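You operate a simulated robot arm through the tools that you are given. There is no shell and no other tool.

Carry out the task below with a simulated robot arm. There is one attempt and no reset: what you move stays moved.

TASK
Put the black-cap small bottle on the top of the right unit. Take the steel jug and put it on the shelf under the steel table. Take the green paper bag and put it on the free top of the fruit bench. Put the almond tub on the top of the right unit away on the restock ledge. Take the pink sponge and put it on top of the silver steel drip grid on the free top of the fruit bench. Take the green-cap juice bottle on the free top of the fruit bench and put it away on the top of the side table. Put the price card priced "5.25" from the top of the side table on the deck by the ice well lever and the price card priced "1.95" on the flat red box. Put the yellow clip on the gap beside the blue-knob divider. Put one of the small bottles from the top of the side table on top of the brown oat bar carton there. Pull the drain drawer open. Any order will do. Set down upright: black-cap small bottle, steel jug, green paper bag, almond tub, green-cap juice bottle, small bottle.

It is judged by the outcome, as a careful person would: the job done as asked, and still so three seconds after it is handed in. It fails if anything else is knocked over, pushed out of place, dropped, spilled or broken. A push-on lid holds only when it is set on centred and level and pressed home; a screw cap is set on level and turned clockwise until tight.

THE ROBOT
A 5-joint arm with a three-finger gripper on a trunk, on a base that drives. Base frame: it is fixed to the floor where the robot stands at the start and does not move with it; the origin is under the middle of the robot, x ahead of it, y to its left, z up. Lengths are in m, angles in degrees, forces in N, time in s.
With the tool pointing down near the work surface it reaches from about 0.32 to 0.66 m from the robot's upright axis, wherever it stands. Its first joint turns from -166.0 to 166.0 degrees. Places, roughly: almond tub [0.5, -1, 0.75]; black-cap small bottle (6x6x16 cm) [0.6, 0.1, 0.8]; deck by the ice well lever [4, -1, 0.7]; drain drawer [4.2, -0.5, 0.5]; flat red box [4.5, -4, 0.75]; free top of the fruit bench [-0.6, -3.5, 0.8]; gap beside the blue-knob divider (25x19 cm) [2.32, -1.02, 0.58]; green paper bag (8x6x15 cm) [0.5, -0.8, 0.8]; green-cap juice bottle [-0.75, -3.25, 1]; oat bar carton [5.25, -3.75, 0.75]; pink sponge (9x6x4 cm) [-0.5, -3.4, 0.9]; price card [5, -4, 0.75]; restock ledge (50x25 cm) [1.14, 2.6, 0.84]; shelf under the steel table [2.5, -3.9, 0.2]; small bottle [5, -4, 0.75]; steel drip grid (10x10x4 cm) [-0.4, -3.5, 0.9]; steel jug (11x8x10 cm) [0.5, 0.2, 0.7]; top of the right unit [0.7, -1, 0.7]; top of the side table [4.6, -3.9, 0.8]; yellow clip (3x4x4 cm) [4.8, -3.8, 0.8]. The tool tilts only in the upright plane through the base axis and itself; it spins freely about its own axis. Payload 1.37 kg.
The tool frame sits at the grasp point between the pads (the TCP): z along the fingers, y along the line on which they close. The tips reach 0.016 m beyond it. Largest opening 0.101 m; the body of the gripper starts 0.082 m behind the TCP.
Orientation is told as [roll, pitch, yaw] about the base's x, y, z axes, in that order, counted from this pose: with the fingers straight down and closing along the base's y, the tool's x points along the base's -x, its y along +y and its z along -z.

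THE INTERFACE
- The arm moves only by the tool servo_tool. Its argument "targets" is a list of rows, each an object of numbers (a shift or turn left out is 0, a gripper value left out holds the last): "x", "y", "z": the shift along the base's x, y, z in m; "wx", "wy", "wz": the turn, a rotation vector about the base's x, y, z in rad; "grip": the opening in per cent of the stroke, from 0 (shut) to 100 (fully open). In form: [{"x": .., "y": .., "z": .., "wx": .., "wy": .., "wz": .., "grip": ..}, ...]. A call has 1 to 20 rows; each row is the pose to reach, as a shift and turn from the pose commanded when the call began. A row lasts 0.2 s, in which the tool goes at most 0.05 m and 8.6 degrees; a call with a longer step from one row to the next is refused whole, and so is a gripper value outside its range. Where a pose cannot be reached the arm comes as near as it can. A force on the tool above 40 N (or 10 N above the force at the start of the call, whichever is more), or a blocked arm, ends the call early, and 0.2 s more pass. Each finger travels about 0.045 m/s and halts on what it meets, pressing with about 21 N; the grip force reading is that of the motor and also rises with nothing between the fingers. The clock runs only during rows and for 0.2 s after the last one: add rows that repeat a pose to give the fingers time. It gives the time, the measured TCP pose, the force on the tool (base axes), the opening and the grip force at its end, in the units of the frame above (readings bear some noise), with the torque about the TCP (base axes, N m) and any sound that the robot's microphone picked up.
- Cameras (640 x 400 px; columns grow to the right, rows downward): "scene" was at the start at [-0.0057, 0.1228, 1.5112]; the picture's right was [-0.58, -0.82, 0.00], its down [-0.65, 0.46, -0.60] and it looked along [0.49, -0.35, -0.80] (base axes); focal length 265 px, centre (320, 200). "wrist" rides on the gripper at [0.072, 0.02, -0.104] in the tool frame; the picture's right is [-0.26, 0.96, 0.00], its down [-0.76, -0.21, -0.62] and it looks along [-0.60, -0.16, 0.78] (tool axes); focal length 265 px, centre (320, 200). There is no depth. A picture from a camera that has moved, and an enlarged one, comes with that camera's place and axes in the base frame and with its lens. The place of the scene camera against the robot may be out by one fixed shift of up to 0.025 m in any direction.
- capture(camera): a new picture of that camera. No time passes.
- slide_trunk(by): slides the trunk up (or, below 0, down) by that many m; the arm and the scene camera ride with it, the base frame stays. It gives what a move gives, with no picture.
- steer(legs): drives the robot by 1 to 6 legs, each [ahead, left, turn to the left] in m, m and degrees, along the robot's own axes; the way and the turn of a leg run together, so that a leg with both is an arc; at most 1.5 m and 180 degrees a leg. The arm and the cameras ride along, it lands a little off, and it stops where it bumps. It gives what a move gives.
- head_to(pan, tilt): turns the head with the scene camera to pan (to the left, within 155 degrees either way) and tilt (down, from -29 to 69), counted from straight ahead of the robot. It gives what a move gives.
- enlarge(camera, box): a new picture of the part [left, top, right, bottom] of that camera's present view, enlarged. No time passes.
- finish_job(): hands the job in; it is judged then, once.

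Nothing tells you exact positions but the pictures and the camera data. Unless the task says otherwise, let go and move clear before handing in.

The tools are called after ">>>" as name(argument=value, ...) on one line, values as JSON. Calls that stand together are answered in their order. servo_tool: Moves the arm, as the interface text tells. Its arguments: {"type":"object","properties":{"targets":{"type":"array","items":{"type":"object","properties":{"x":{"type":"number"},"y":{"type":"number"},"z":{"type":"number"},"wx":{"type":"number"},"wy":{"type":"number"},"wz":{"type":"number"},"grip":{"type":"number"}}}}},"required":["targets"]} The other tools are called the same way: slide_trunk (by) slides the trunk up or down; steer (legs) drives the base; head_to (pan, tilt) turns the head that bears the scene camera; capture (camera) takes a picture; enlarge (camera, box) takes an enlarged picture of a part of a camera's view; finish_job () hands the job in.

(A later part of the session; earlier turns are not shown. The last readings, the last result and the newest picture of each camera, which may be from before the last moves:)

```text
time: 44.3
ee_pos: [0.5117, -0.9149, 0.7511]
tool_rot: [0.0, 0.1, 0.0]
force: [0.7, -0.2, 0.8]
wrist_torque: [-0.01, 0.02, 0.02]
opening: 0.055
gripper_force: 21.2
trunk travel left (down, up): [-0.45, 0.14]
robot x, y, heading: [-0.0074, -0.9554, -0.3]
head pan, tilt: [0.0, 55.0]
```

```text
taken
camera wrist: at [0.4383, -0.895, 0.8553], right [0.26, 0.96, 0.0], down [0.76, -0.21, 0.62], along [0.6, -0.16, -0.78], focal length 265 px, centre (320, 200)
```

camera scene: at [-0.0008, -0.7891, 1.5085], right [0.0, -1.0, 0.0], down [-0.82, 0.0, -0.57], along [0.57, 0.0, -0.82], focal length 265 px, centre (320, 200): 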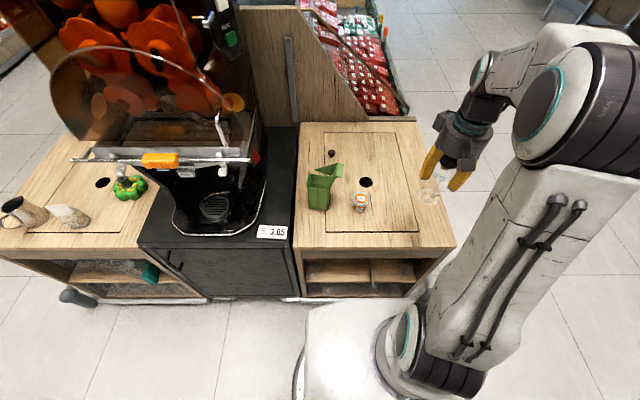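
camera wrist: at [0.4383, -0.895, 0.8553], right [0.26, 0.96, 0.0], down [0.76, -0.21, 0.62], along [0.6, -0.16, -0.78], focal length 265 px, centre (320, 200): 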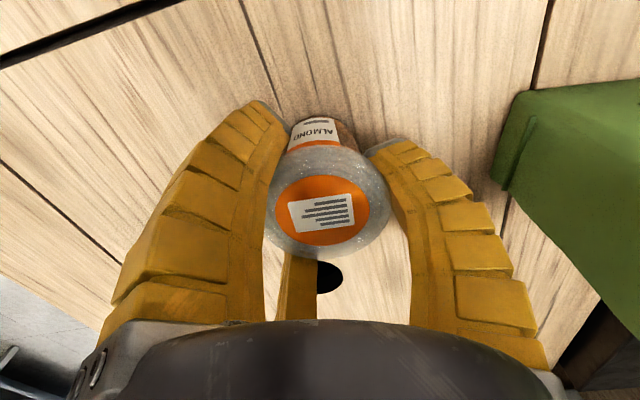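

The almond tub is gripped. I'll lift it, retract and back away, then look for the restock ledge to the left.

>>> servo_tool(targets=[{"z": 0.03}, {"z": 0.07}, {"z": 0.11}, {"z": 0.15}, {"z": 0.19}, {"z": 0.23}, {"z": 0.27}, {"z": 0.28, "x": -0.04}, {"z": 0.28, "x": -0.08}, {"z": 0.28, "x": -0.12}, {"z": 0.28, "x": -0.12}])

>>> enlarge(camera="scene", box=[280, 110, 500, 250])

>>> head_to(pan=70, tilt=20)

>>> capture(camera="scene")

```text
time: 46.7
ee_pos: [0.3905, -0.9164, 1.0315]
tool_rot: [0.0, 0.1, 0.0]
force: [0.6, 0.1, -1.9]
wrist_torque: [-0.04, -0.04, -0.03]
opening: 0.0548
gripper_force: 20.8
trunk travel left (down, up): [-0.45, 0.14]
robot x, y, heading: [-0.0075, -0.9546, -0.2]
head pan, tilt: [0.0, 55.0]
```

```text
2.86 times, centred on (390, 180) of scene
camera zoom: at [-0.0017, -0.789, 1.5084], right [0.0, -1.0, 0.0], down [-0.82, 0.0, -0.57], along [0.57, 0.0, -0.82], focal length 758 px, centre (120, 257)
```

zoom: 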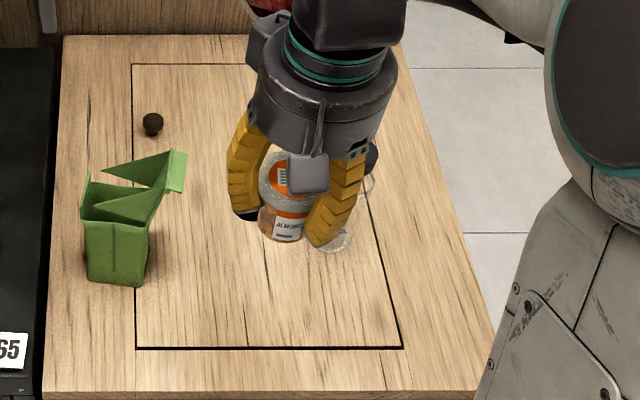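

```text
time: 48.1
ee_pos: [0.3917, -0.9167, 1.0302]
tool_rot: [0.1, 0.0, 0.0]
force: [-0.4, -0.6, -0.3]
wrist_torque: [-0.02, -0.04, 0.02]
opening: 0.0548
gripper_force: 21.1
trunk travel left (down, up): [-0.45, 0.14]
robot x, y, heading: [-0.009, -0.9533, 0.1]
head pan, tilt: [70.0, 20.0]
```

```text
taken
camera scene: at [-0.0418, -0.7015, 1.5605], right [0.94, -0.34, 0.0], down [-0.12, -0.32, -0.94], along [0.32, 0.88, -0.34], focal length 265 px, centre (320, 200)
```

scene: 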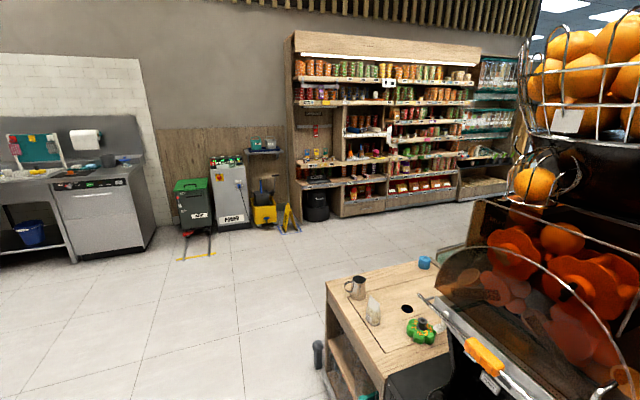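

The restock ledge should appear near pixel (319, 160), in the left bay of the shelf. I'll enlarge that.

>>> enlarge(camera="scene", box=[230, 100, 400, 240])

```text
2.86 times, centred on (315, 170) of scene
camera zoom: at [-0.0418, -0.7015, 1.5605], right [0.94, -0.34, 0.0], down [-0.12, -0.32, -0.94], along [0.32, 0.88, -0.34], focal length 758 px, centre (334, 286)
```

zoom: 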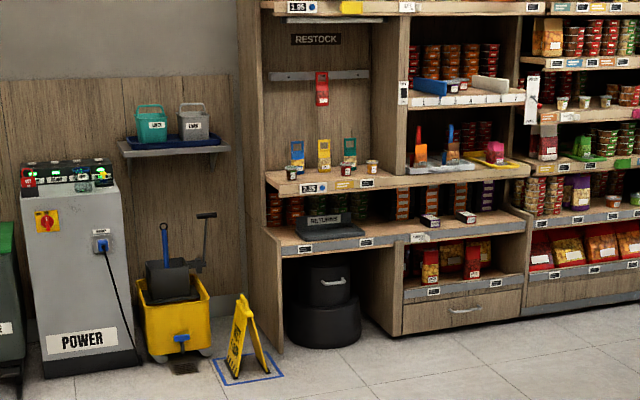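

The RESTOCK ledge carries three small bags at the back and a few cups at the front, and I must face +y to reach it. I'll drive back, left, turn left, and move over to x≈0.85, then look again.

>>> steer(legs=[[-0.4, 0, 0], [0, 1.35, 0], [0, 1.3, 0], [0, 0, 90], [0, -1.3, 0]])

>>> head_to(pan=0, tilt=35)

>>> capture(camera="scene")

```text
time: 73.1
ee_pos: [0.8986, 2.0729, 1.0321]
tool_rot: [-0.1, 0.2, 88.2]
force: [-0.6, 0.3, -1.3]
wrist_torque: [-0.01, 0.0, -0.01]
opening: 0.0539
gripper_force: 20.9
trunk travel left (down, up): [-0.45, 0.14]
robot x, y, heading: [0.9215, 1.6708, 88.1]
head pan, tilt: [70.0, 20.0]
```

```text
time: 74.5
ee_pos: [0.898, 2.0732, 1.0307]
tool_rot: [0.1, 0.1, 88.1]
force: [0.1, -0.2, -0.6]
wrist_torque: [0.01, -0.02, 0.0]
opening: 0.0537
gripper_force: 20.7
trunk travel left (down, up): [-0.45, 0.14]
robot x, y, heading: [0.9249, 1.6732, 88.0]
head pan, tilt: [0.0, 35.0]
```

```text
taken
camera scene: at [0.7435, 1.6975, 1.5367], right [1.0, -0.03, 0.0], down [-0.02, -0.57, -0.82], along [0.03, 0.82, -0.57], focal length 265 px, centre (320, 200)
```

scene: 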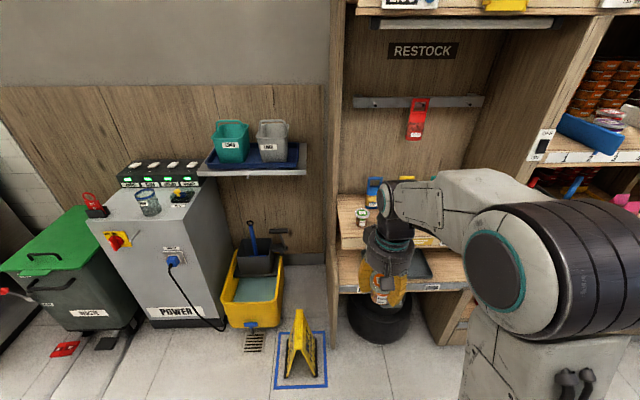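

The arm blocks the view of the ledge. I'll swing the arm to the right to see it.

>>> servo_tool(targets=[{"x": 0.045}, {"x": 0.09, "y": -0.01}, {"x": 0.135, "y": -0.02}, {"x": 0.18, "y": -0.04}, {"x": 0.225, "y": -0.06}, {"x": 0.27, "y": -0.08}, {"x": 0.31, "y": -0.1}, {"x": 0.34, "y": -0.13}, {"x": 0.36, "y": -0.16}, {"x": 0.38, "y": -0.2}, {"x": 0.38, "y": -0.2}])

>>> capture(camera="scene")

>>> capture(camera="wrist")

```text
time: 76.9
ee_pos: [1.2785, 1.8744, 1.0328]
tool_rot: [0.0, 0.0, 88.3]
force: [-1.1, -0.1, -0.8]
wrist_torque: [0.01, 0.02, 0.02]
opening: 0.0536
gripper_force: 21.0
trunk travel left (down, up): [-0.45, 0.14]
robot x, y, heading: [0.9266, 1.6736, 88.3]
head pan, tilt: [0.0, 35.0]
```

```text
taken
camera scene: at [0.7437, 1.6974, 1.5367], right [1.0, -0.03, 0.0], down [-0.02, -0.57, -0.82], along [0.03, 0.82, -0.57], focal length 265 px, centre (320, 200)
```

scene: 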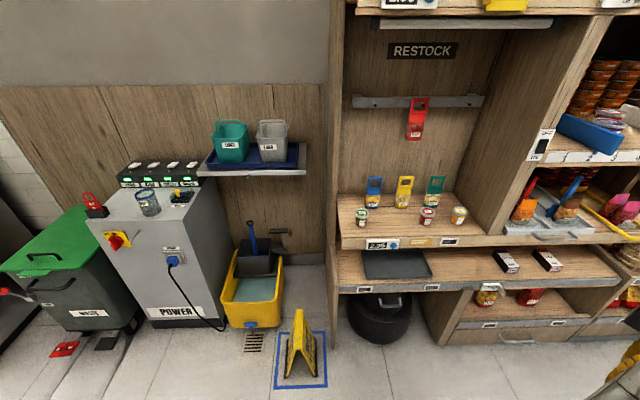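

```text
taken
camera wrist: at [1.2543, 1.803, 1.1378], right [-0.96, 0.29, 0.0], down [0.23, 0.75, 0.62], along [0.18, 0.59, -0.78], focal length 265 px, centre (320, 200)
```

wrist: 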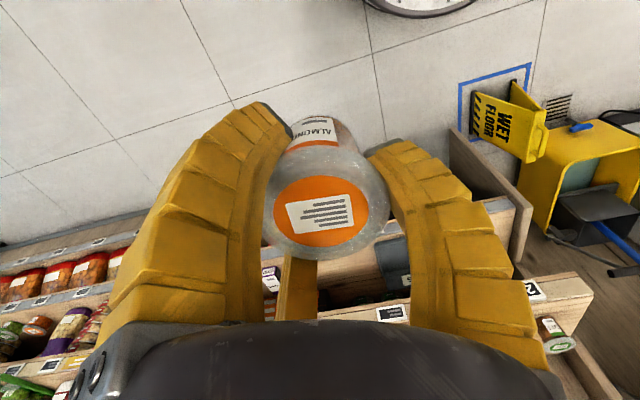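

>>> enlarge(camera="scene", box=[325, 160, 525, 300])

```text
2.86 times, centred on (425, 230) of scene
camera zoom: at [0.7437, 1.6974, 1.5367], right [1.0, -0.03, 0.0], down [-0.02, -0.57, -0.82], along [0.03, 0.82, -0.57], focal length 758 px, centre (20, 114)
```

zoom: 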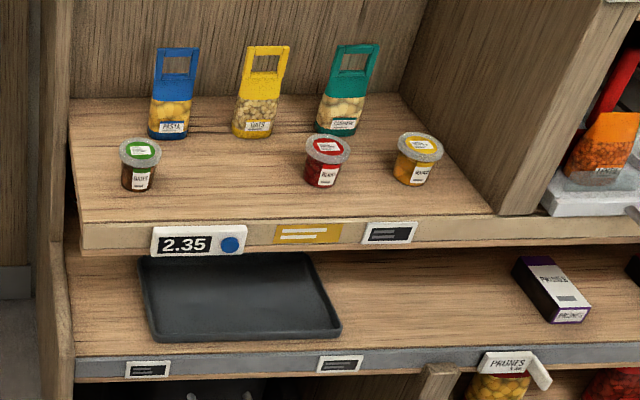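

The ledge row has a gap near (1.065, 2.51), between the green-lid and red-lid tubs and under the yellow pouch. I'll move to x≈1.06, y≈1.89 facing the ledge.

>>> steer(legs=[[0.21, -0.14, 1.8]])

>>> capture(camera="scene")

```text
time: 78.8
ee_pos: [1.4143, 2.0968, 1.0329]
tool_rot: [0.1, 0.0, 90.3]
force: [0.3, 0.5, -0.9]
wrist_torque: [-0.04, 0.02, 0.02]
opening: 0.0538
gripper_force: 20.7
trunk travel left (down, up): [-0.45, 0.14]
robot x, y, heading: [1.0693, 1.8825, 89.9]
head pan, tilt: [0.0, 35.0]
```

```text
taken
camera scene: at [0.8868, 1.9015, 1.5368], right [1.0, 0.0, 0.0], down [0.0, -0.57, -0.82], along [0.0, 0.82, -0.57], focal length 265 px, centre (320, 200)
```

scene: 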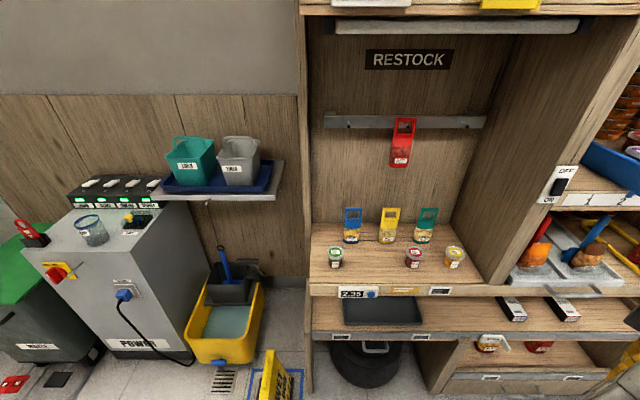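

The gap between the tubs centres on about (1.057, 2.51). I'll bring the tub in front of it, and then over it at z 1.03.

>>> servo_tool(targets=[{"x": -0.035, "y": 0.03}, {"x": -0.07, "y": 0.06}, {"x": -0.105, "y": 0.09}, {"x": -0.14, "y": 0.12}, {"x": -0.18, "y": 0.14}, {"x": -0.22, "y": 0.15}, {"x": -0.26, "y": 0.16}, {"x": -0.3, "y": 0.17}, {"x": -0.34, "y": 0.18}, {"x": -0.356, "y": 0.2}, {"x": -0.356, "y": 0.24}, {"x": -0.356, "y": 0.28}, {"x": -0.356, "y": 0.28}])

>>> capture(camera="wrist")

>>> capture(camera="scene")

```text
time: 81.6
ee_pos: [1.0574, 2.3778, 1.0336]
tool_rot: [0.1, 0.0, 90.4]
force: [0.4, 0.5, -1.2]
wrist_torque: [-0.02, 0.01, 0.03]
opening: 0.0538
gripper_force: 20.9
trunk travel left (down, up): [-0.45, 0.14]
robot x, y, heading: [1.0655, 1.8803, 90.1]
head pan, tilt: [0.0, 35.0]
```

```text
taken
camera wrist: at [1.037, 2.3062, 1.1393], right [-0.97, 0.26, 0.0], down [0.2, 0.76, 0.62], along [0.16, 0.6, -0.78], focal length 265 px, centre (320, 200)
```

wrist: 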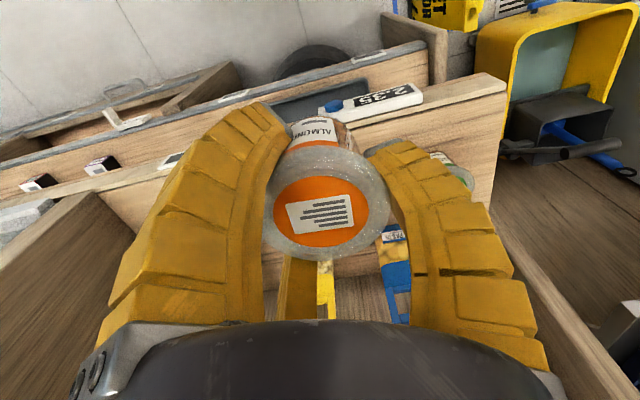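

```text
taken
camera scene: at [0.8863, 1.9008, 1.5367], right [1.0, 0.0, 0.0], down [0.0, -0.57, -0.82], along [0.0, 0.82, -0.57], focal length 265 px, centre (320, 200)
```

scene: 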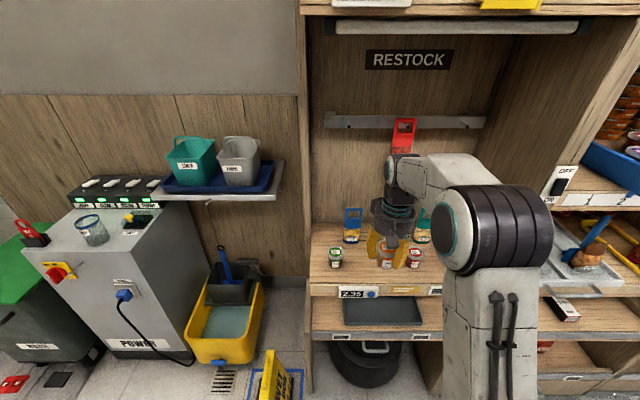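

The tub is lined up. I'll extend to y 2.505, lower to just above the ledge, and check.

>>> servo_tool(targets=[{"y": 0.04}, {"y": 0.08}, {"y": 0.127}, {"y": 0.127, "z": -0.04}, {"y": 0.127, "z": -0.08}, {"y": 0.127, "z": -0.11}, {"y": 0.127, "z": -0.135}, {"y": 0.127, "z": -0.135}])

>>> capture(camera="wrist")

>>> enlarge(camera="scene", box=[300, 180, 500, 320])

```text
time: 83.4
ee_pos: [1.0571, 2.5044, 0.8968]
tool_rot: [0.0, -0.1, 90.3]
force: [-0.4, 0.6, -0.8]
wrist_torque: [-0.01, 0.02, 0.0]
opening: 0.0536
gripper_force: 20.9
trunk travel left (down, up): [-0.45, 0.14]
robot x, y, heading: [1.0681, 1.8859, 89.9]
head pan, tilt: [0.0, 35.0]
```

```text
taken
camera wrist: at [1.0372, 2.4319, 1.0022], right [-0.97, 0.26, 0.0], down [0.2, 0.76, 0.62], along [0.16, 0.6, -0.78], focal length 265 px, centre (320, 200)
```

wrist: 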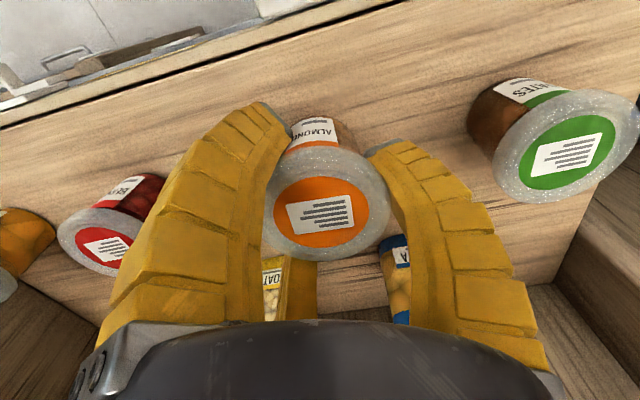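

```text
2.86 times, centred on (400, 250) of scene
camera zoom: at [0.8863, 1.9011, 1.5367], right [1.0, 0.0, 0.0], down [0.0, -0.57, -0.82], along [0.0, 0.82, -0.57], focal length 758 px, centre (91, 57)
```

zoom: 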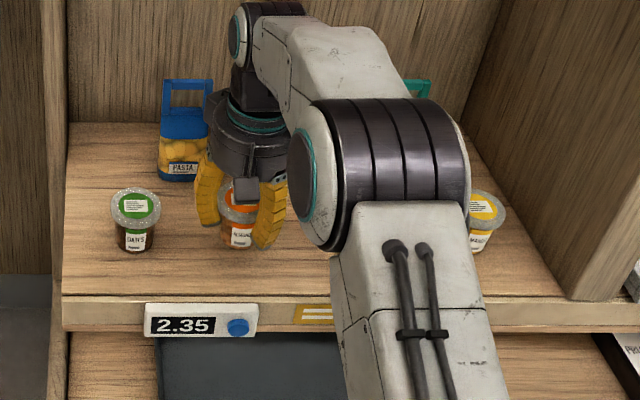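

The clearances look good. I'll lower in small steps to find contact, expected near z 0.871.

>>> servo_tool(targets=[{"z": -0.01}, {"z": -0.018}, {"z": -0.022}, {"z": -0.022}])

>>> servo_tool(targets=[{"z": -0.0015}, {"z": -0.003}, {"z": -0.003}])

```text
time: 84.4
ee_pos: [1.0584, 2.5036, 0.8763]
tool_rot: [0.0, 0.0, 90.3]
force: [0.1, 0.3, -0.9]
wrist_torque: [0.01, 0.0, 0.02]
opening: 0.0539
gripper_force: 21.1
trunk travel left (down, up): [-0.45, 0.14]
robot x, y, heading: [1.0677, 1.8841, 90.3]
head pan, tilt: [0.0, 35.0]
```

```text
time: 85.2
ee_pos: [1.0577, 2.504, 0.874]
tool_rot: [0.0, 0.0, 90.3]
force: [1.4, -0.5, -0.2]
wrist_torque: [0.02, 0.03, -0.08]
opening: 0.0538
gripper_force: 21.1
trunk travel left (down, up): [-0.45, 0.14]
robot x, y, heading: [1.0655, 1.8841, 90.4]
head pan, tilt: [0.0, 35.0]
```

>>> servo_tool(targets=[{"z": -0.0015}, {"z": -0.003}, {"z": -0.003}])

```text
time: 86.0
ee_pos: [1.0578, 2.5039, 0.8694]
tool_rot: [0.0, 0.0, 90.3]
force: [0.3, -0.3, 0.1]
wrist_torque: [-0.01, -0.01, -0.02]
opening: 0.0536
gripper_force: 21.0
trunk travel left (down, up): [-0.45, 0.14]
robot x, y, heading: [1.0669, 1.8831, 90.3]
head pan, tilt: [0.0, 35.0]
```

The tub is still not in contact. I'll continue with 1.5 mm steps.

>>> servo_tool(targets=[{"z": -0.0015}, {"z": -0.003}, {"z": -0.003}])

>>> capture(camera="wrist")

```text
time: 86.8
ee_pos: [1.0594, 2.5042, 0.867]
tool_rot: [-0.1, -0.1, 90.4]
force: [-0.9, -1.0, 4.9]
wrist_torque: [0.02, 0.11, 0.04]
opening: 0.0536
gripper_force: 20.8
trunk travel left (down, up): [-0.45, 0.14]
robot x, y, heading: [1.068, 1.8843, 90.4]
head pan, tilt: [0.0, 35.0]
```

```text
taken
camera wrist: at [1.0371, 2.432, 0.9728], right [-0.97, 0.26, 0.0], down [0.2, 0.76, 0.62], along [0.16, 0.6, -0.78], focal length 265 px, centre (320, 200)
```

wrist: 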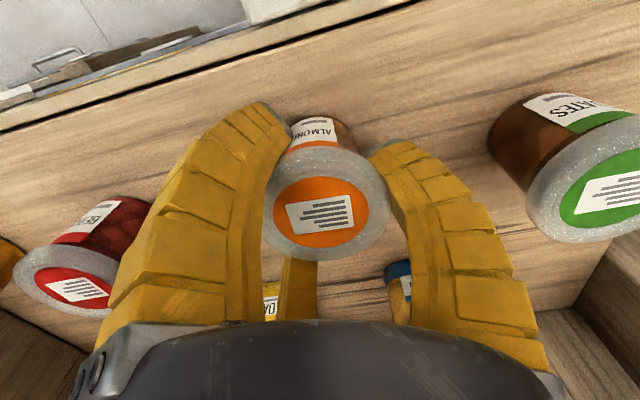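

Contact at 4.9 N. I'll open the fingers, lift and retract.

>>> servo_tool(targets=[{"z": 0}, {"z": 0.0, "grip": 65}, {"z": 0.0, "grip": 75}, {"z": 0.0, "grip": 75}, {"z": 0.0, "grip": 75}, {"z": 0.04, "grip": 75}, {"z": 0.08, "grip": 75}, {"z": 0.12, "grip": 75}, {"z": 0.16, "grip": 75}, {"z": 0.16, "y": -0.04}, {"z": 0.16, "y": -0.08}, {"z": 0.16, "y": -0.12}, {"z": 0.16, "y": -0.16}, {"z": 0.16, "y": -0.2}, {"z": 0.16, "y": -0.24}])

>>> enlarge(camera="scene", box=[300, 180, 500, 320])

```text
time: 90.0
ee_pos: [1.0575, 2.2633, 1.0293]
tool_rot: [0.1, -0.1, 90.3]
force: [0.1, -0.2, -0.4]
wrist_torque: [0.06, -0.02, -0.01]
opening: 0.0782
gripper_force: 2.0
trunk travel left (down, up): [-0.45, 0.14]
robot x, y, heading: [1.0691, 1.8813, 90.1]
head pan, tilt: [0.0, 35.0]
```

```text
2.86 times, centred on (400, 250) of scene
camera zoom: at [0.8863, 1.9, 1.5367], right [1.0, 0.0, 0.0], down [0.0, -0.57, -0.82], along [0.0, 0.82, -0.57], focal length 758 px, centre (91, 57)
```

zoom: 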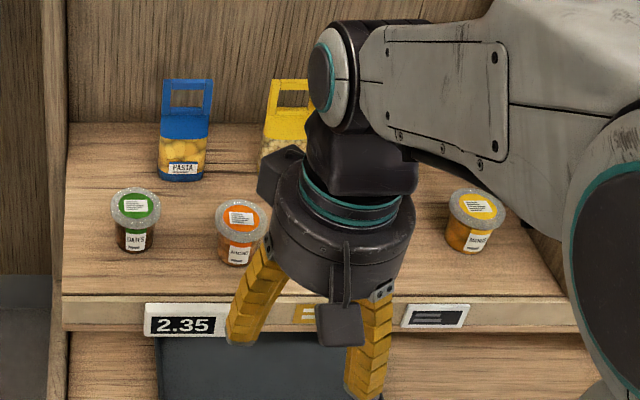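

The almond tub stands upright in the ledge row. Next I return to the right unit for the green bag, and I'll scout the steel table on the way for the jug.

>>> steer(legs=[[-0.12, 0, 0], [0, 1.45, 0], [0, 0, -90], [0, -1.3, 0], [0, -1.3, 0]])

>>> head_to(pan=-50, tilt=15)

>>> capture(camera="scene")

```text
time: 114.2
ee_pos: [0.0161, -0.8492, 1.028]
tool_rot: [0.0, 0.0, 0.5]
force: [-0.9, 0.3, 0.0]
wrist_torque: [0.0, -0.01, 0.01]
opening: 0.0781
gripper_force: 1.5
trunk travel left (down, up): [-0.45, 0.14]
robot x, y, heading: [-0.3652, -0.8611, 0.4]
head pan, tilt: [0.0, 35.0]
```

```text
time: 115.4
ee_pos: [0.0149, -0.8488, 1.0279]
tool_rot: [0.0, 0.0, 0.4]
force: [0.4, -0.4, -0.6]
wrist_torque: [-0.01, -0.04, 0.0]
opening: 0.078
gripper_force: 2.1
trunk travel left (down, up): [-0.45, 0.14]
robot x, y, heading: [-0.3637, -0.8606, 0.2]
head pan, tilt: [-50.0, 15.0]
```

```text
taken
camera scene: at [-0.3719, -0.7674, 1.5687], right [-0.76, -0.65, 0.0], down [-0.17, 0.2, -0.97], along [0.63, -0.74, -0.26], focal length 265 px, centre (320, 200)
```

scene: 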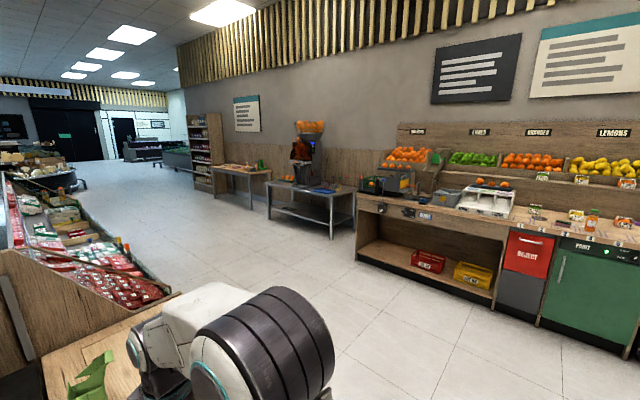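

>>> enlarge(camera="scene", box=[180, 100, 380, 240])

>>> enlarge(camera="scene", box=[440, 140, 640, 280])

```text
2.86 times, centred on (280, 170) of scene
camera zoom: at [-0.3719, -0.7674, 1.5687], right [-0.76, -0.65, 0.0], down [-0.17, 0.2, -0.97], along [0.63, -0.74, -0.26], focal length 758 px, centre (434, 286)
```

zoom: 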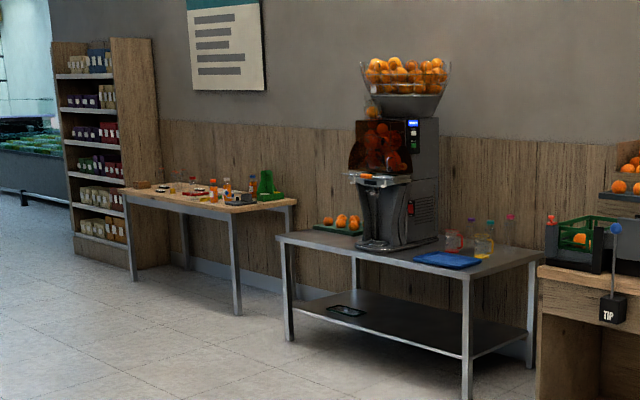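

```text
2.86 times, centred on (540, 210) of scene
camera zoom: at [-0.3719, -0.7674, 1.5687], right [-0.76, -0.65, 0.0], down [-0.17, 0.2, -0.97], along [0.63, -0.74, -0.26], focal length 758 px, centre (-309, 171)
```

zoom: 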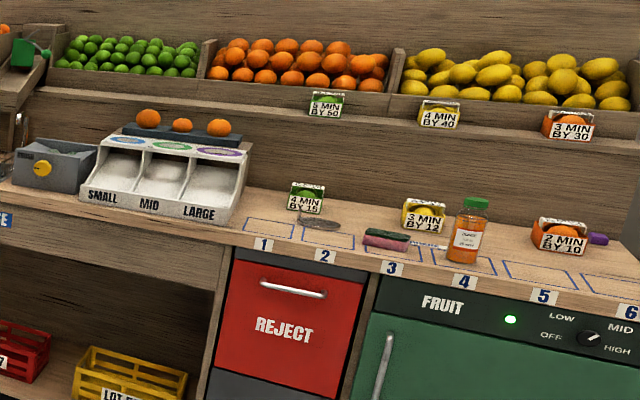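

The steel table's lower shelf is open at the front, so the jug will need a tilted or horizontal grip later. Now I drive to the right unit for the green bag.

>>> steer(legs=[[0.36, 0.06, 0]])

>>> head_to(pan=0, tilt=55)

>>> capture(camera="scene")

>>> capture(camera="wrist")

```text
time: 117.7
ee_pos: [0.3766, -0.7879, 1.0283]
tool_rot: [0.0, 0.0, 0.3]
force: [-0.8, -0.7, 0.4]
wrist_torque: [-0.01, 0.01, -0.02]
opening: 0.0781
gripper_force: 1.9
trunk travel left (down, up): [-0.45, 0.14]
robot x, y, heading: [-0.0009, -0.7998, 0.2]
head pan, tilt: [-50.0, 15.0]
```

```text
time: 118.9
ee_pos: [0.3762, -0.7875, 1.0287]
tool_rot: [0.0, 0.0, 0.4]
force: [0.0, 0.4, -1.0]
wrist_torque: [0.0, -0.01, 0.01]
opening: 0.0781
gripper_force: 1.9
trunk travel left (down, up): [-0.45, 0.14]
robot x, y, heading: [-0.0043, -0.7997, 0.3]
head pan, tilt: [0.0, 55.0]
```

```text
taken
camera scene: at [0.0003, -0.6329, 1.5085], right [0.01, -1.0, 0.0], down [-0.82, 0.0, -0.57], along [0.57, 0.0, -0.82], focal length 265 px, centre (320, 200)
```

scene: 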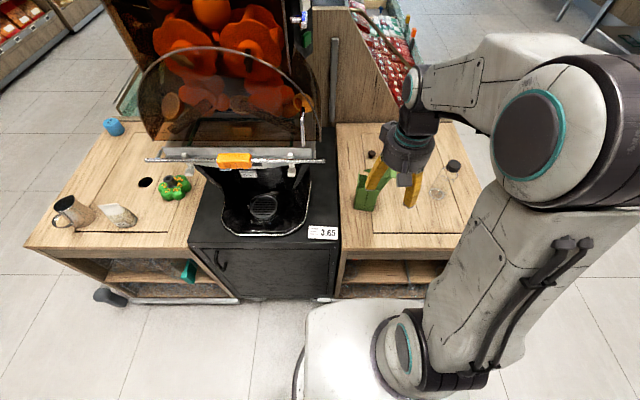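

```text
taken
camera wrist: at [0.303, -0.7674, 1.133], right [0.26, 0.97, 0.0], down [0.76, -0.2, 0.62], along [0.6, -0.16, -0.78], focal length 265 px, centre (320, 200)
```

wrist: 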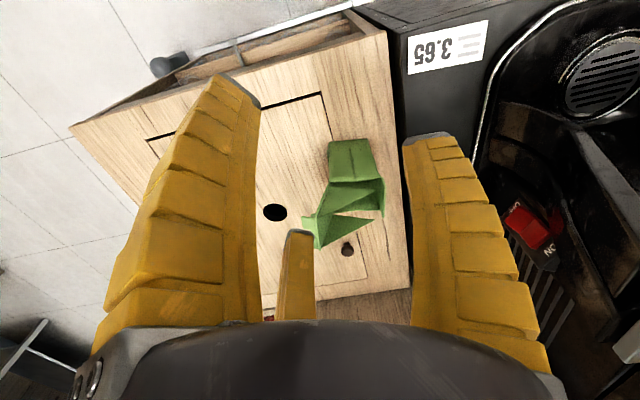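

The bag's base spans about y −0.80 to −0.73 with its centre near (0.545, −0.77), and its flap leans towards −y. I'll grip across its depth, so I rotate the tool −100° with the camera on the juicer side and look from above.

>>> servo_tool(targets=[{"wz": -0.145, "z": 0.02, "grip": 100}, {"wz": -0.29, "z": 0.04}, {"wz": -0.435, "z": 0.04}, {"wz": -0.58, "z": 0.04}, {"wz": -0.725, "z": 0.04}, {"wz": -0.87, "z": 0.04}, {"wz": -1.015, "z": 0.04}, {"wz": -1.16, "z": 0.04}, {"wz": -1.305, "z": 0.04}, {"wz": -1.45, "z": 0.04}, {"wz": -1.595, "z": 0.04}, {"wz": -1.74, "z": 0.04}, {"wz": -1.74, "z": 0.04, "x": 0.04}, {"wz": -1.74, "z": 0.04, "x": 0.08}, {"wz": -1.74, "z": 0.04, "x": 0.12}, {"wz": -1.74, "z": 0.04, "x": 0.16, "y": 0.01}, {"wz": -1.74, "z": 0.04, "x": 0.16, "y": 0.01}])

>>> capture(camera="wrist")

>>> capture(camera="scene")

```text
time: 122.5
ee_pos: [0.5361, -0.777, 1.0695]
tool_rot: [0.0, 0.0, -99.2]
force: [-0.9, 0.6, 0.5]
wrist_torque: [0.01, 0.03, 0.0]
opening: 0.101
gripper_force: 0.2
trunk travel left (down, up): [-0.45, 0.14]
robot x, y, heading: [-0.0033, -0.7954, 0.3]
head pan, tilt: [0.0, 55.0]
```

```text
taken
camera wrist: at [0.5658, -0.7086, 1.1746], right [0.91, -0.42, 0.0], down [-0.33, -0.71, 0.62], along [-0.26, -0.56, -0.78], focal length 265 px, centre (320, 200)
```

wrist: 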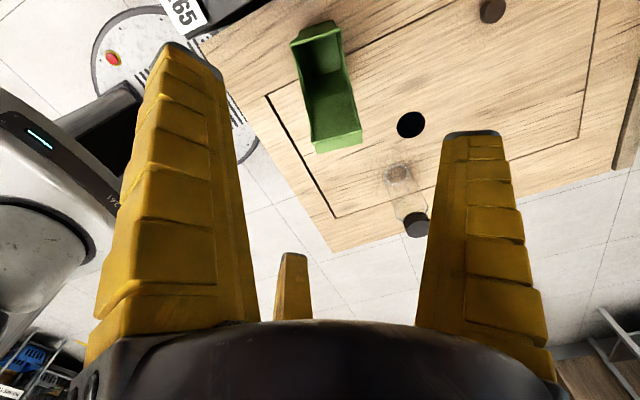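

```text
taken
camera scene: at [0.0001, -0.6328, 1.5085], right [0.01, -1.0, 0.0], down [-0.82, 0.0, -0.57], along [0.57, 0.0, -0.82], focal length 265 px, centre (320, 200)
```

scene: 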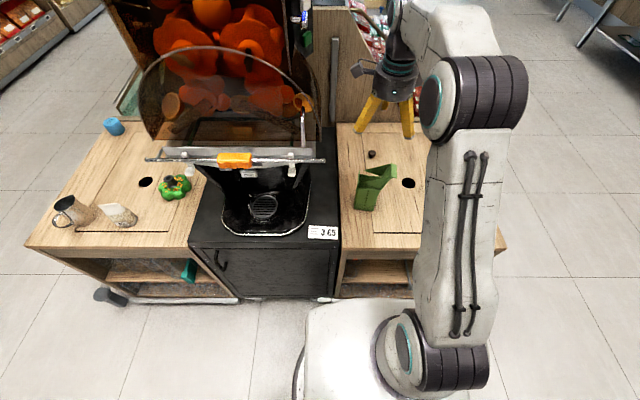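

I can see into the bag: its centre is near (0.54, −0.772), aligned within about 3° of the fingers. I'll descend in stages and watch the force.

>>> servo_tool(targets=[{"x": 0.003, "y": 0.004, "z": -0.04}, {"x": 0.003, "y": 0.004, "z": -0.08}, {"x": 0.003, "y": 0.004, "z": -0.12}, {"x": 0.003, "y": 0.004, "z": -0.15}, {"x": 0.003, "y": 0.004, "z": -0.15}])

>>> capture(camera="wrist")

>>> enlarge(camera="scene", box=[290, 90, 490, 230])

```text
time: 123.7
ee_pos: [0.5387, -0.7715, 0.9192]
tool_rot: [0.0, -0.1, -99.3]
force: [0.2, -0.4, -0.5]
wrist_torque: [-0.03, -0.01, -0.02]
opening: 0.1003
gripper_force: 0.1
trunk travel left (down, up): [-0.45, 0.14]
robot x, y, heading: [-0.0019, -0.7997, 0.3]
head pan, tilt: [0.0, 55.0]
```

```text
taken
camera wrist: at [0.5687, -0.7048, 1.0235], right [0.91, -0.42, 0.0], down [-0.33, -0.71, 0.62], along [-0.26, -0.56, -0.78], focal length 265 px, centre (320, 200)
```

wrist: 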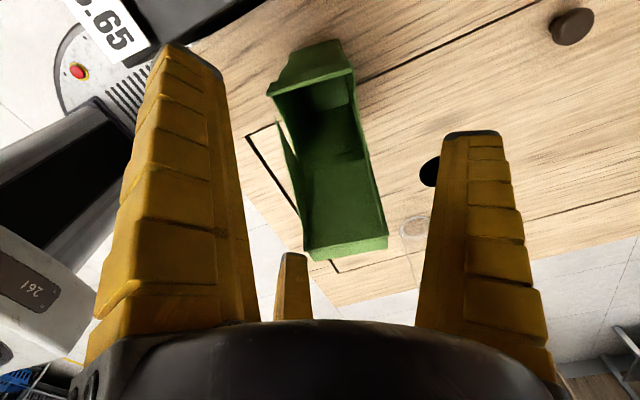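

```text
2.86 times, centred on (390, 160) of scene
camera zoom: at [0.0003, -0.6328, 1.5085], right [0.01, -1.0, 0.0], down [-0.82, 0.0, -0.57], along [0.57, 0.0, -0.82], focal length 758 px, centre (120, 314)
```

zoom: 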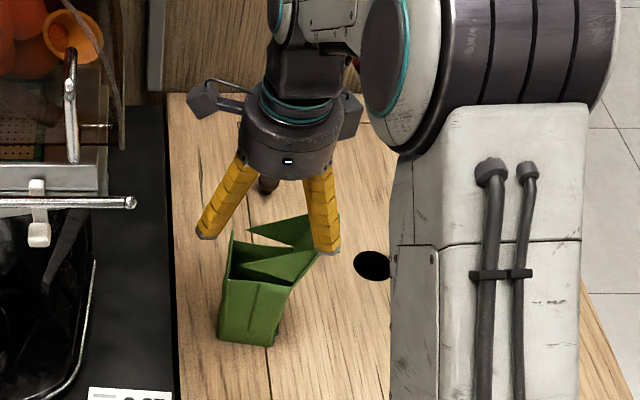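

The cameras show that the fingers are visually a three-finger arrangement around the TCP. To keep all of them clear of the flap, I'll turn another −8° and descend slowly.

>>> servo_tool(targets=[{"wz": -0.14}, {"wz": -0.14, "z": -0.02}, {"wz": -0.14, "z": -0.04}, {"wz": -0.14, "z": -0.04}])

>>> capture(camera="wrist")

>>> enlarge(camera="scene", box=[310, 110, 450, 230])

```text
time: 124.7
ee_pos: [0.5399, -0.7733, 0.8799]
tool_rot: [0.0, 0.0, -107.3]
force: [-0.5, -0.9, -0.1]
wrist_torque: [-0.02, -0.01, 0.01]
opening: 0.1005
gripper_force: 0.1
trunk travel left (down, up): [-0.45, 0.14]
robot x, y, heading: [-0.0078, -0.7989, 0.6]
head pan, tilt: [0.0, 55.0]
```

```text
taken
camera wrist: at [0.5787, -0.7103, 0.9836], right [0.84, -0.54, 0.0], down [-0.42, -0.66, 0.62], along [-0.33, -0.52, -0.78], focal length 265 px, centre (320, 200)
```

wrist: 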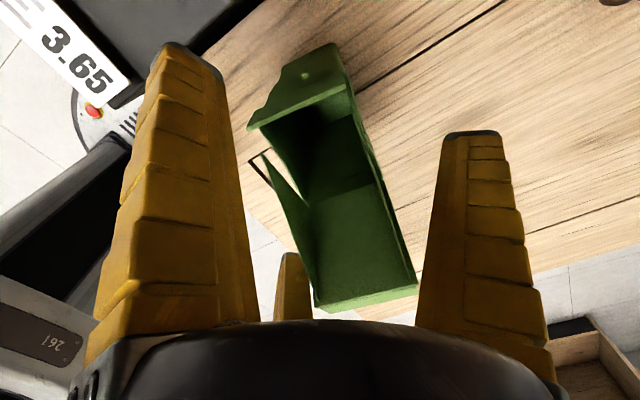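

```text
3.33 times, centred on (380, 170) of scene
camera zoom: at [0.0003, -0.6328, 1.5085], right [0.01, -1.0, 0.0], down [-0.82, 0.0, -0.57], along [0.57, 0.0, -0.82], focal length 885 px, centre (120, 300)
```

zoom: 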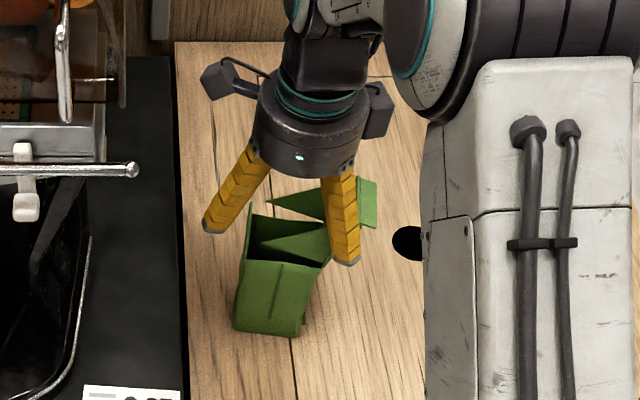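

The bag sits between the fingers with clearance on all sides. I'll descend slowly to z 0.81.

>>> servo_tool(targets=[{"z": -0.015}, {"z": -0.03}, {"z": -0.045}, {"z": -0.045}])

>>> capture(camera="wrist")

```text
time: 125.7
ee_pos: [0.5397, -0.7739, 0.8347]
tool_rot: [0.1, 0.0, -107.4]
force: [0.8, 0.5, 0.6]
wrist_torque: [0.0, -0.02, 0.05]
opening: 0.1008
gripper_force: 0.1
trunk travel left (down, up): [-0.45, 0.14]
robot x, y, heading: [-0.0044, -0.8026, 0.3]
head pan, tilt: [0.0, 55.0]
```

```text
taken
camera wrist: at [0.5787, -0.7106, 0.9388], right [0.84, -0.54, 0.0], down [-0.42, -0.66, 0.62], along [-0.34, -0.52, -0.78], focal length 265 px, centre (320, 200)
```

wrist: 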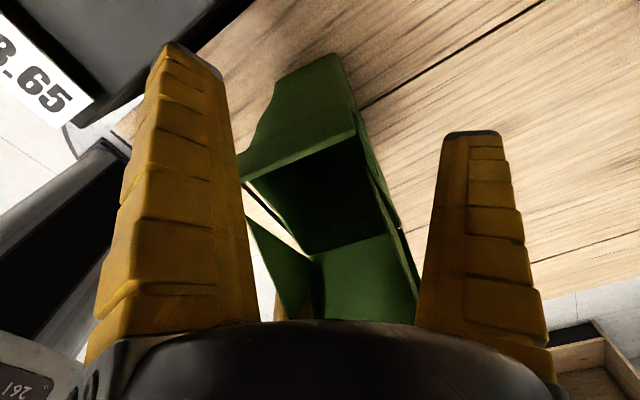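

No contact so far. I'll descend another 2.8 cm and close.

>>> servo_tool(targets=[{"z": -0.015}, {"z": -0.028}, {"z": -0.028}, {"z": -0.028, "grip": 75}, {"z": -0.028, "grip": 60}, {"z": -0.028, "grip": 50}, {"z": -0.028, "grip": 40}, {"z": -0.028, "grip": 40}, {"z": -0.028, "grip": 40}])

>>> capture(camera="wrist")

>>> enlarge(camera="scene", box=[310, 110, 450, 230])

```text
time: 127.7
ee_pos: [0.5398, -0.7729, 0.8048]
tool_rot: [0.0, 0.0, -107.3]
force: [0.5, 0.3, -0.8]
wrist_torque: [0.0, 0.0, 0.01]
opening: 0.076
gripper_force: 21.1
trunk travel left (down, up): [-0.45, 0.14]
robot x, y, heading: [-0.0046, -0.7991, 0.2]
head pan, tilt: [0.0, 55.0]
```

```text
taken
camera wrist: at [0.5785, -0.7102, 0.91], right [0.84, -0.54, 0.0], down [-0.42, -0.66, 0.62], along [-0.33, -0.52, -0.78], focal length 265 px, centre (320, 200)
```

wrist: 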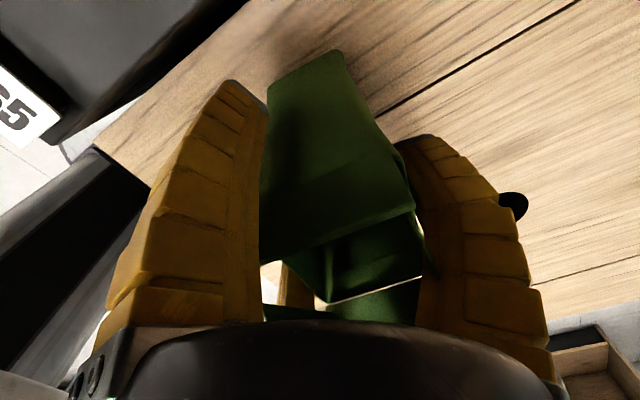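

```text
3.33 times, centred on (380, 170) of scene
camera zoom: at [0.0004, -0.6328, 1.5085], right [0.01, -1.0, 0.0], down [-0.82, 0.0, -0.57], along [0.57, 0.0, -0.82], focal length 885 px, centre (120, 300)
```

zoom: 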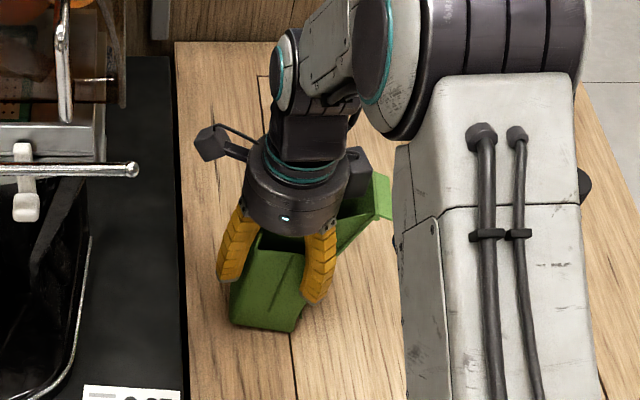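

The grip halted at 0.076 m with the bag held. I'll lift slowly and check that it comes along.

>>> servo_tool(targets=[{"z": 0.01}, {"z": 0.03}, {"z": 0.06}, {"z": 0.06}])

>>> capture(camera="wrist")

>>> enlarge(camera="scene", box=[310, 110, 450, 230])

```text
time: 128.7
ee_pos: [0.5391, -0.7733, 0.8624]
tool_rot: [0.1, 0.1, -107.3]
force: [-0.3, 0.3, -0.4]
wrist_torque: [0.0, 0.02, 0.01]
opening: 0.0753
gripper_force: 21.3
trunk travel left (down, up): [-0.45, 0.14]
robot x, y, heading: [-0.0039, -0.7986, 0.4]
head pan, tilt: [0.0, 55.0]
```

```text
taken
camera wrist: at [0.5787, -0.7099, 0.9685], right [0.84, -0.54, 0.0], down [-0.42, -0.66, 0.62], along [-0.33, -0.52, -0.78], focal length 265 px, centre (320, 200)
```

wrist: 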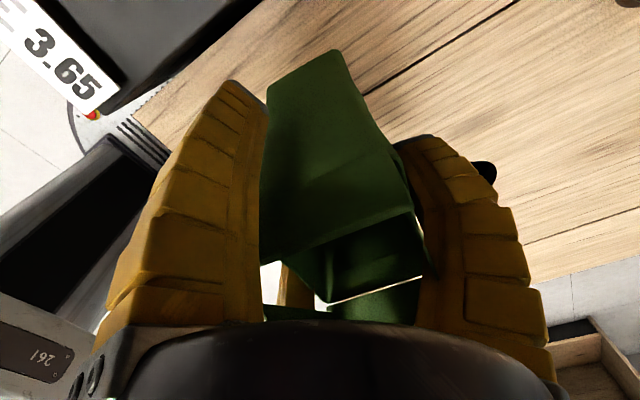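

```text
3.33 times, centred on (380, 170) of scene
camera zoom: at [0.0003, -0.6328, 1.5085], right [0.01, -1.0, 0.0], down [-0.82, 0.0, -0.57], along [0.57, 0.0, -0.82], focal length 885 px, centre (120, 300)
```

zoom: 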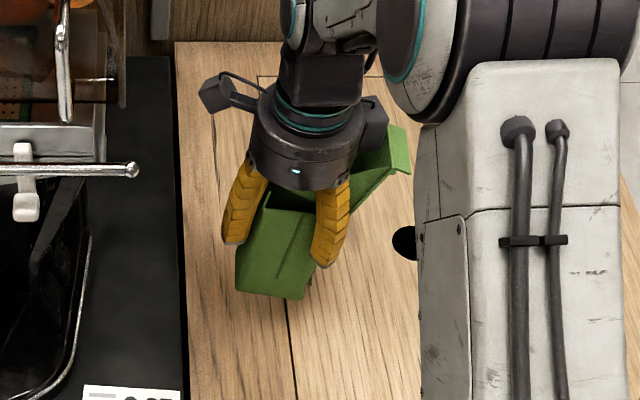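

The bag is held upright. I'll lift it higher, retract, back away and drive towards the fruit bench facing −y.

>>> servo_tool(targets=[{"z": 0.04}, {"z": 0.08}, {"z": 0.12}, {"z": 0.16}, {"z": 0.19}, {"z": 0.19, "x": -0.04}, {"z": 0.19, "x": -0.08}, {"z": 0.19, "x": -0.12}, {"z": 0.19, "x": -0.15}])

>>> steer(legs=[[-0.4, 0, 0], [0, 0, -90], [0.9, 0, 0], [0.7, 0, 0]])

>>> head_to(pan=0, tilt=35)

>>> capture(camera="scene")

>>> capture(camera="wrist")

```text
time: 130.7
ee_pos: [0.3892, -0.7706, 1.0549]
tool_rot: [0.0, 0.0, -107.2]
force: [-0.4, 0.0, -0.5]
wrist_torque: [0.04, -0.02, 0.01]
opening: 0.0747
gripper_force: 21.2
trunk travel left (down, up): [-0.45, 0.14]
robot x, y, heading: [-0.0031, -0.797, 0.3]
head pan, tilt: [0.0, 55.0]
```

```text
time: 144.9
ee_pos: [-0.4311, -2.789, 1.0545]
tool_rot: [0.1, 0.0, 160.5]
force: [-0.3, -0.5, -0.6]
wrist_torque: [0.01, 0.0, 0.0]
opening: 0.0723
gripper_force: 20.9
trunk travel left (down, up): [-0.45, 0.14]
robot x, y, heading: [-0.4497, -2.3902, -91.9]
head pan, tilt: [0.0, 55.0]
```

```text
time: 145.7
ee_pos: [-0.4325, -2.79, 1.0543]
tool_rot: [0.1, -0.1, 160.4]
force: [0.0, 0.8, -0.9]
wrist_torque: [-0.01, 0.0, -0.02]
opening: 0.0723
gripper_force: 21.1
trunk travel left (down, up): [-0.45, 0.14]
robot x, y, heading: [-0.4464, -2.3941, -91.8]
head pan, tilt: [0.0, 35.0]
```

```text
taken
camera scene: at [-0.2771, -2.4381, 1.5366], right [-1.0, 0.03, 0.0], down [0.02, 0.57, -0.82], along [-0.03, -0.82, -0.57], focal length 265 px, centre (320, 200)
```

scene: 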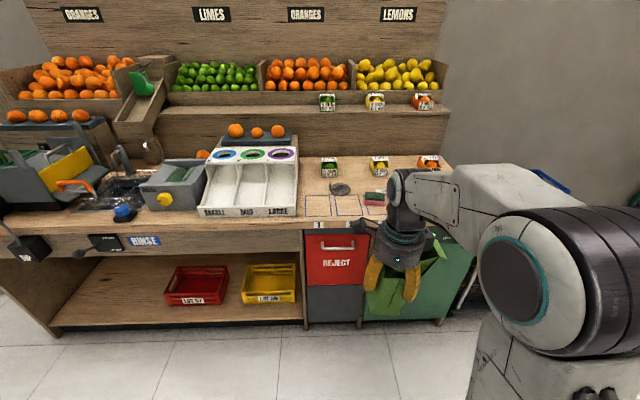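

```text
taken
camera wrist: at [-0.3727, -2.8321, 1.1595], right [-0.57, -0.82, 0.0], down [-0.64, 0.45, 0.62], along [-0.51, 0.35, -0.78], focal length 265 px, centre (320, 200)
```

wrist: 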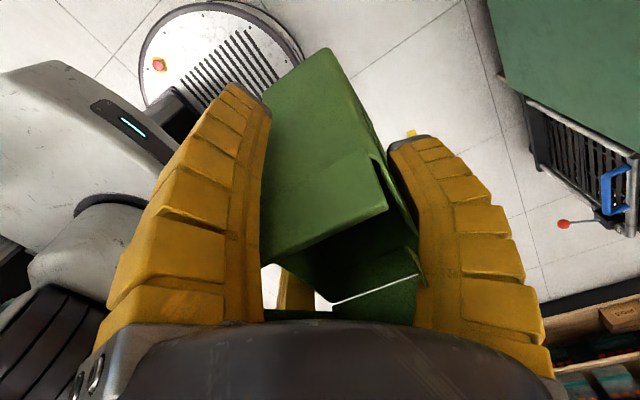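

I'm at the fruit bench and the bag is still held. I'll swing the arm to the right so I can see the bench top.

>>> servo_tool(targets=[{"x": -0.045, "y": 0.005}, {"x": -0.09, "y": 0.01}, {"x": -0.135, "y": 0.02}, {"x": -0.18, "y": 0.04}, {"x": -0.22, "y": 0.06}, {"x": -0.26, "y": 0.08}, {"x": -0.3, "y": 0.1}, {"x": -0.33, "y": 0.13}, {"x": -0.36, "y": 0.16}, {"x": -0.38, "y": 0.2}, {"x": -0.4, "y": 0.24}])

>>> capture(camera="scene")

>>> enlarge(camera="scene", box=[290, 130, 510, 260])

```text
time: 148.1
ee_pos: [-0.8319, -2.5465, 1.0554]
tool_rot: [0.0, 0.1, 160.6]
force: [-0.1, 0.1, 0.0]
wrist_torque: [-0.02, 0.01, 0.01]
opening: 0.0719
gripper_force: 21.0
trunk travel left (down, up): [-0.45, 0.14]
robot x, y, heading: [-0.4474, -2.3949, -91.8]
head pan, tilt: [0.0, 35.0]
```

```text
taken
camera scene: at [-0.2774, -2.4375, 1.5368], right [-1.0, 0.03, 0.0], down [0.02, 0.57, -0.82], along [-0.03, -0.82, -0.57], focal length 265 px, centre (320, 200)
```

scene: 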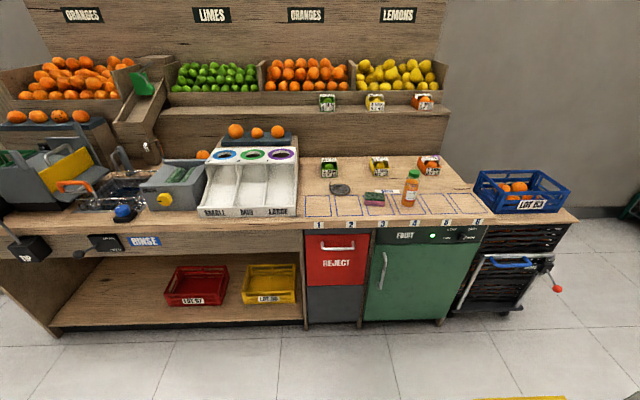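

```text
2.91 times, centred on (400, 195) of scene
camera zoom: at [-0.2774, -2.4375, 1.5368], right [-1.0, 0.03, 0.0], down [0.02, 0.57, -0.82], along [-0.03, -0.82, -0.57], focal length 772 px, centre (87, 214)
```

zoom: 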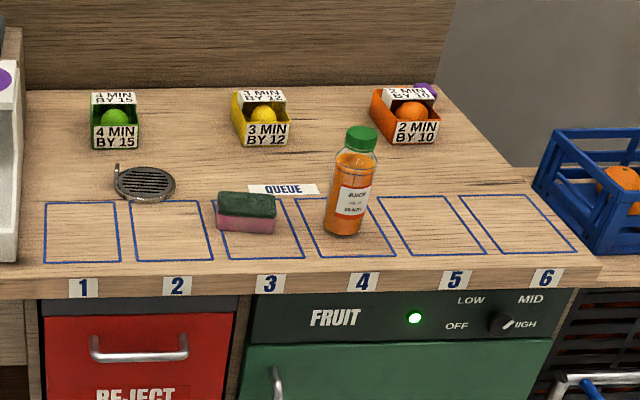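

The bench shows queue slots 1–6, the drip grid behind slot 2, the sponge by slot 3 and the juice bottle in slot 4. I'll put the bag in the free slot 5 area at about (−0.86, −3.43), so I drive closer.

>>> steer(legs=[[0.45, -0.4, 1.8]])

>>> capture(camera="scene")

```text
time: 151.5
ee_pos: [-1.241, -3.0096, 1.0542]
tool_rot: [0.0, 0.0, 162.3]
force: [0.0, 0.2, 0.3]
wrist_torque: [0.01, -0.05, 0.0]
opening: 0.0714
gripper_force: 20.5
trunk travel left (down, up): [-0.45, 0.14]
robot x, y, heading: [-0.8602, -2.8465, -89.9]
head pan, tilt: [0.0, 35.0]
```

```text
taken
camera scene: at [-0.6909, -2.883, 1.5367], right [-1.0, 0.0, 0.0], down [0.0, 0.57, -0.82], along [0.0, -0.82, -0.57], focal length 265 px, centre (320, 200)
```

scene: 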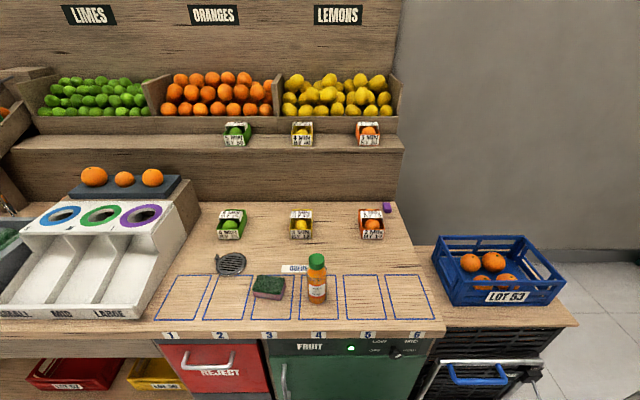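

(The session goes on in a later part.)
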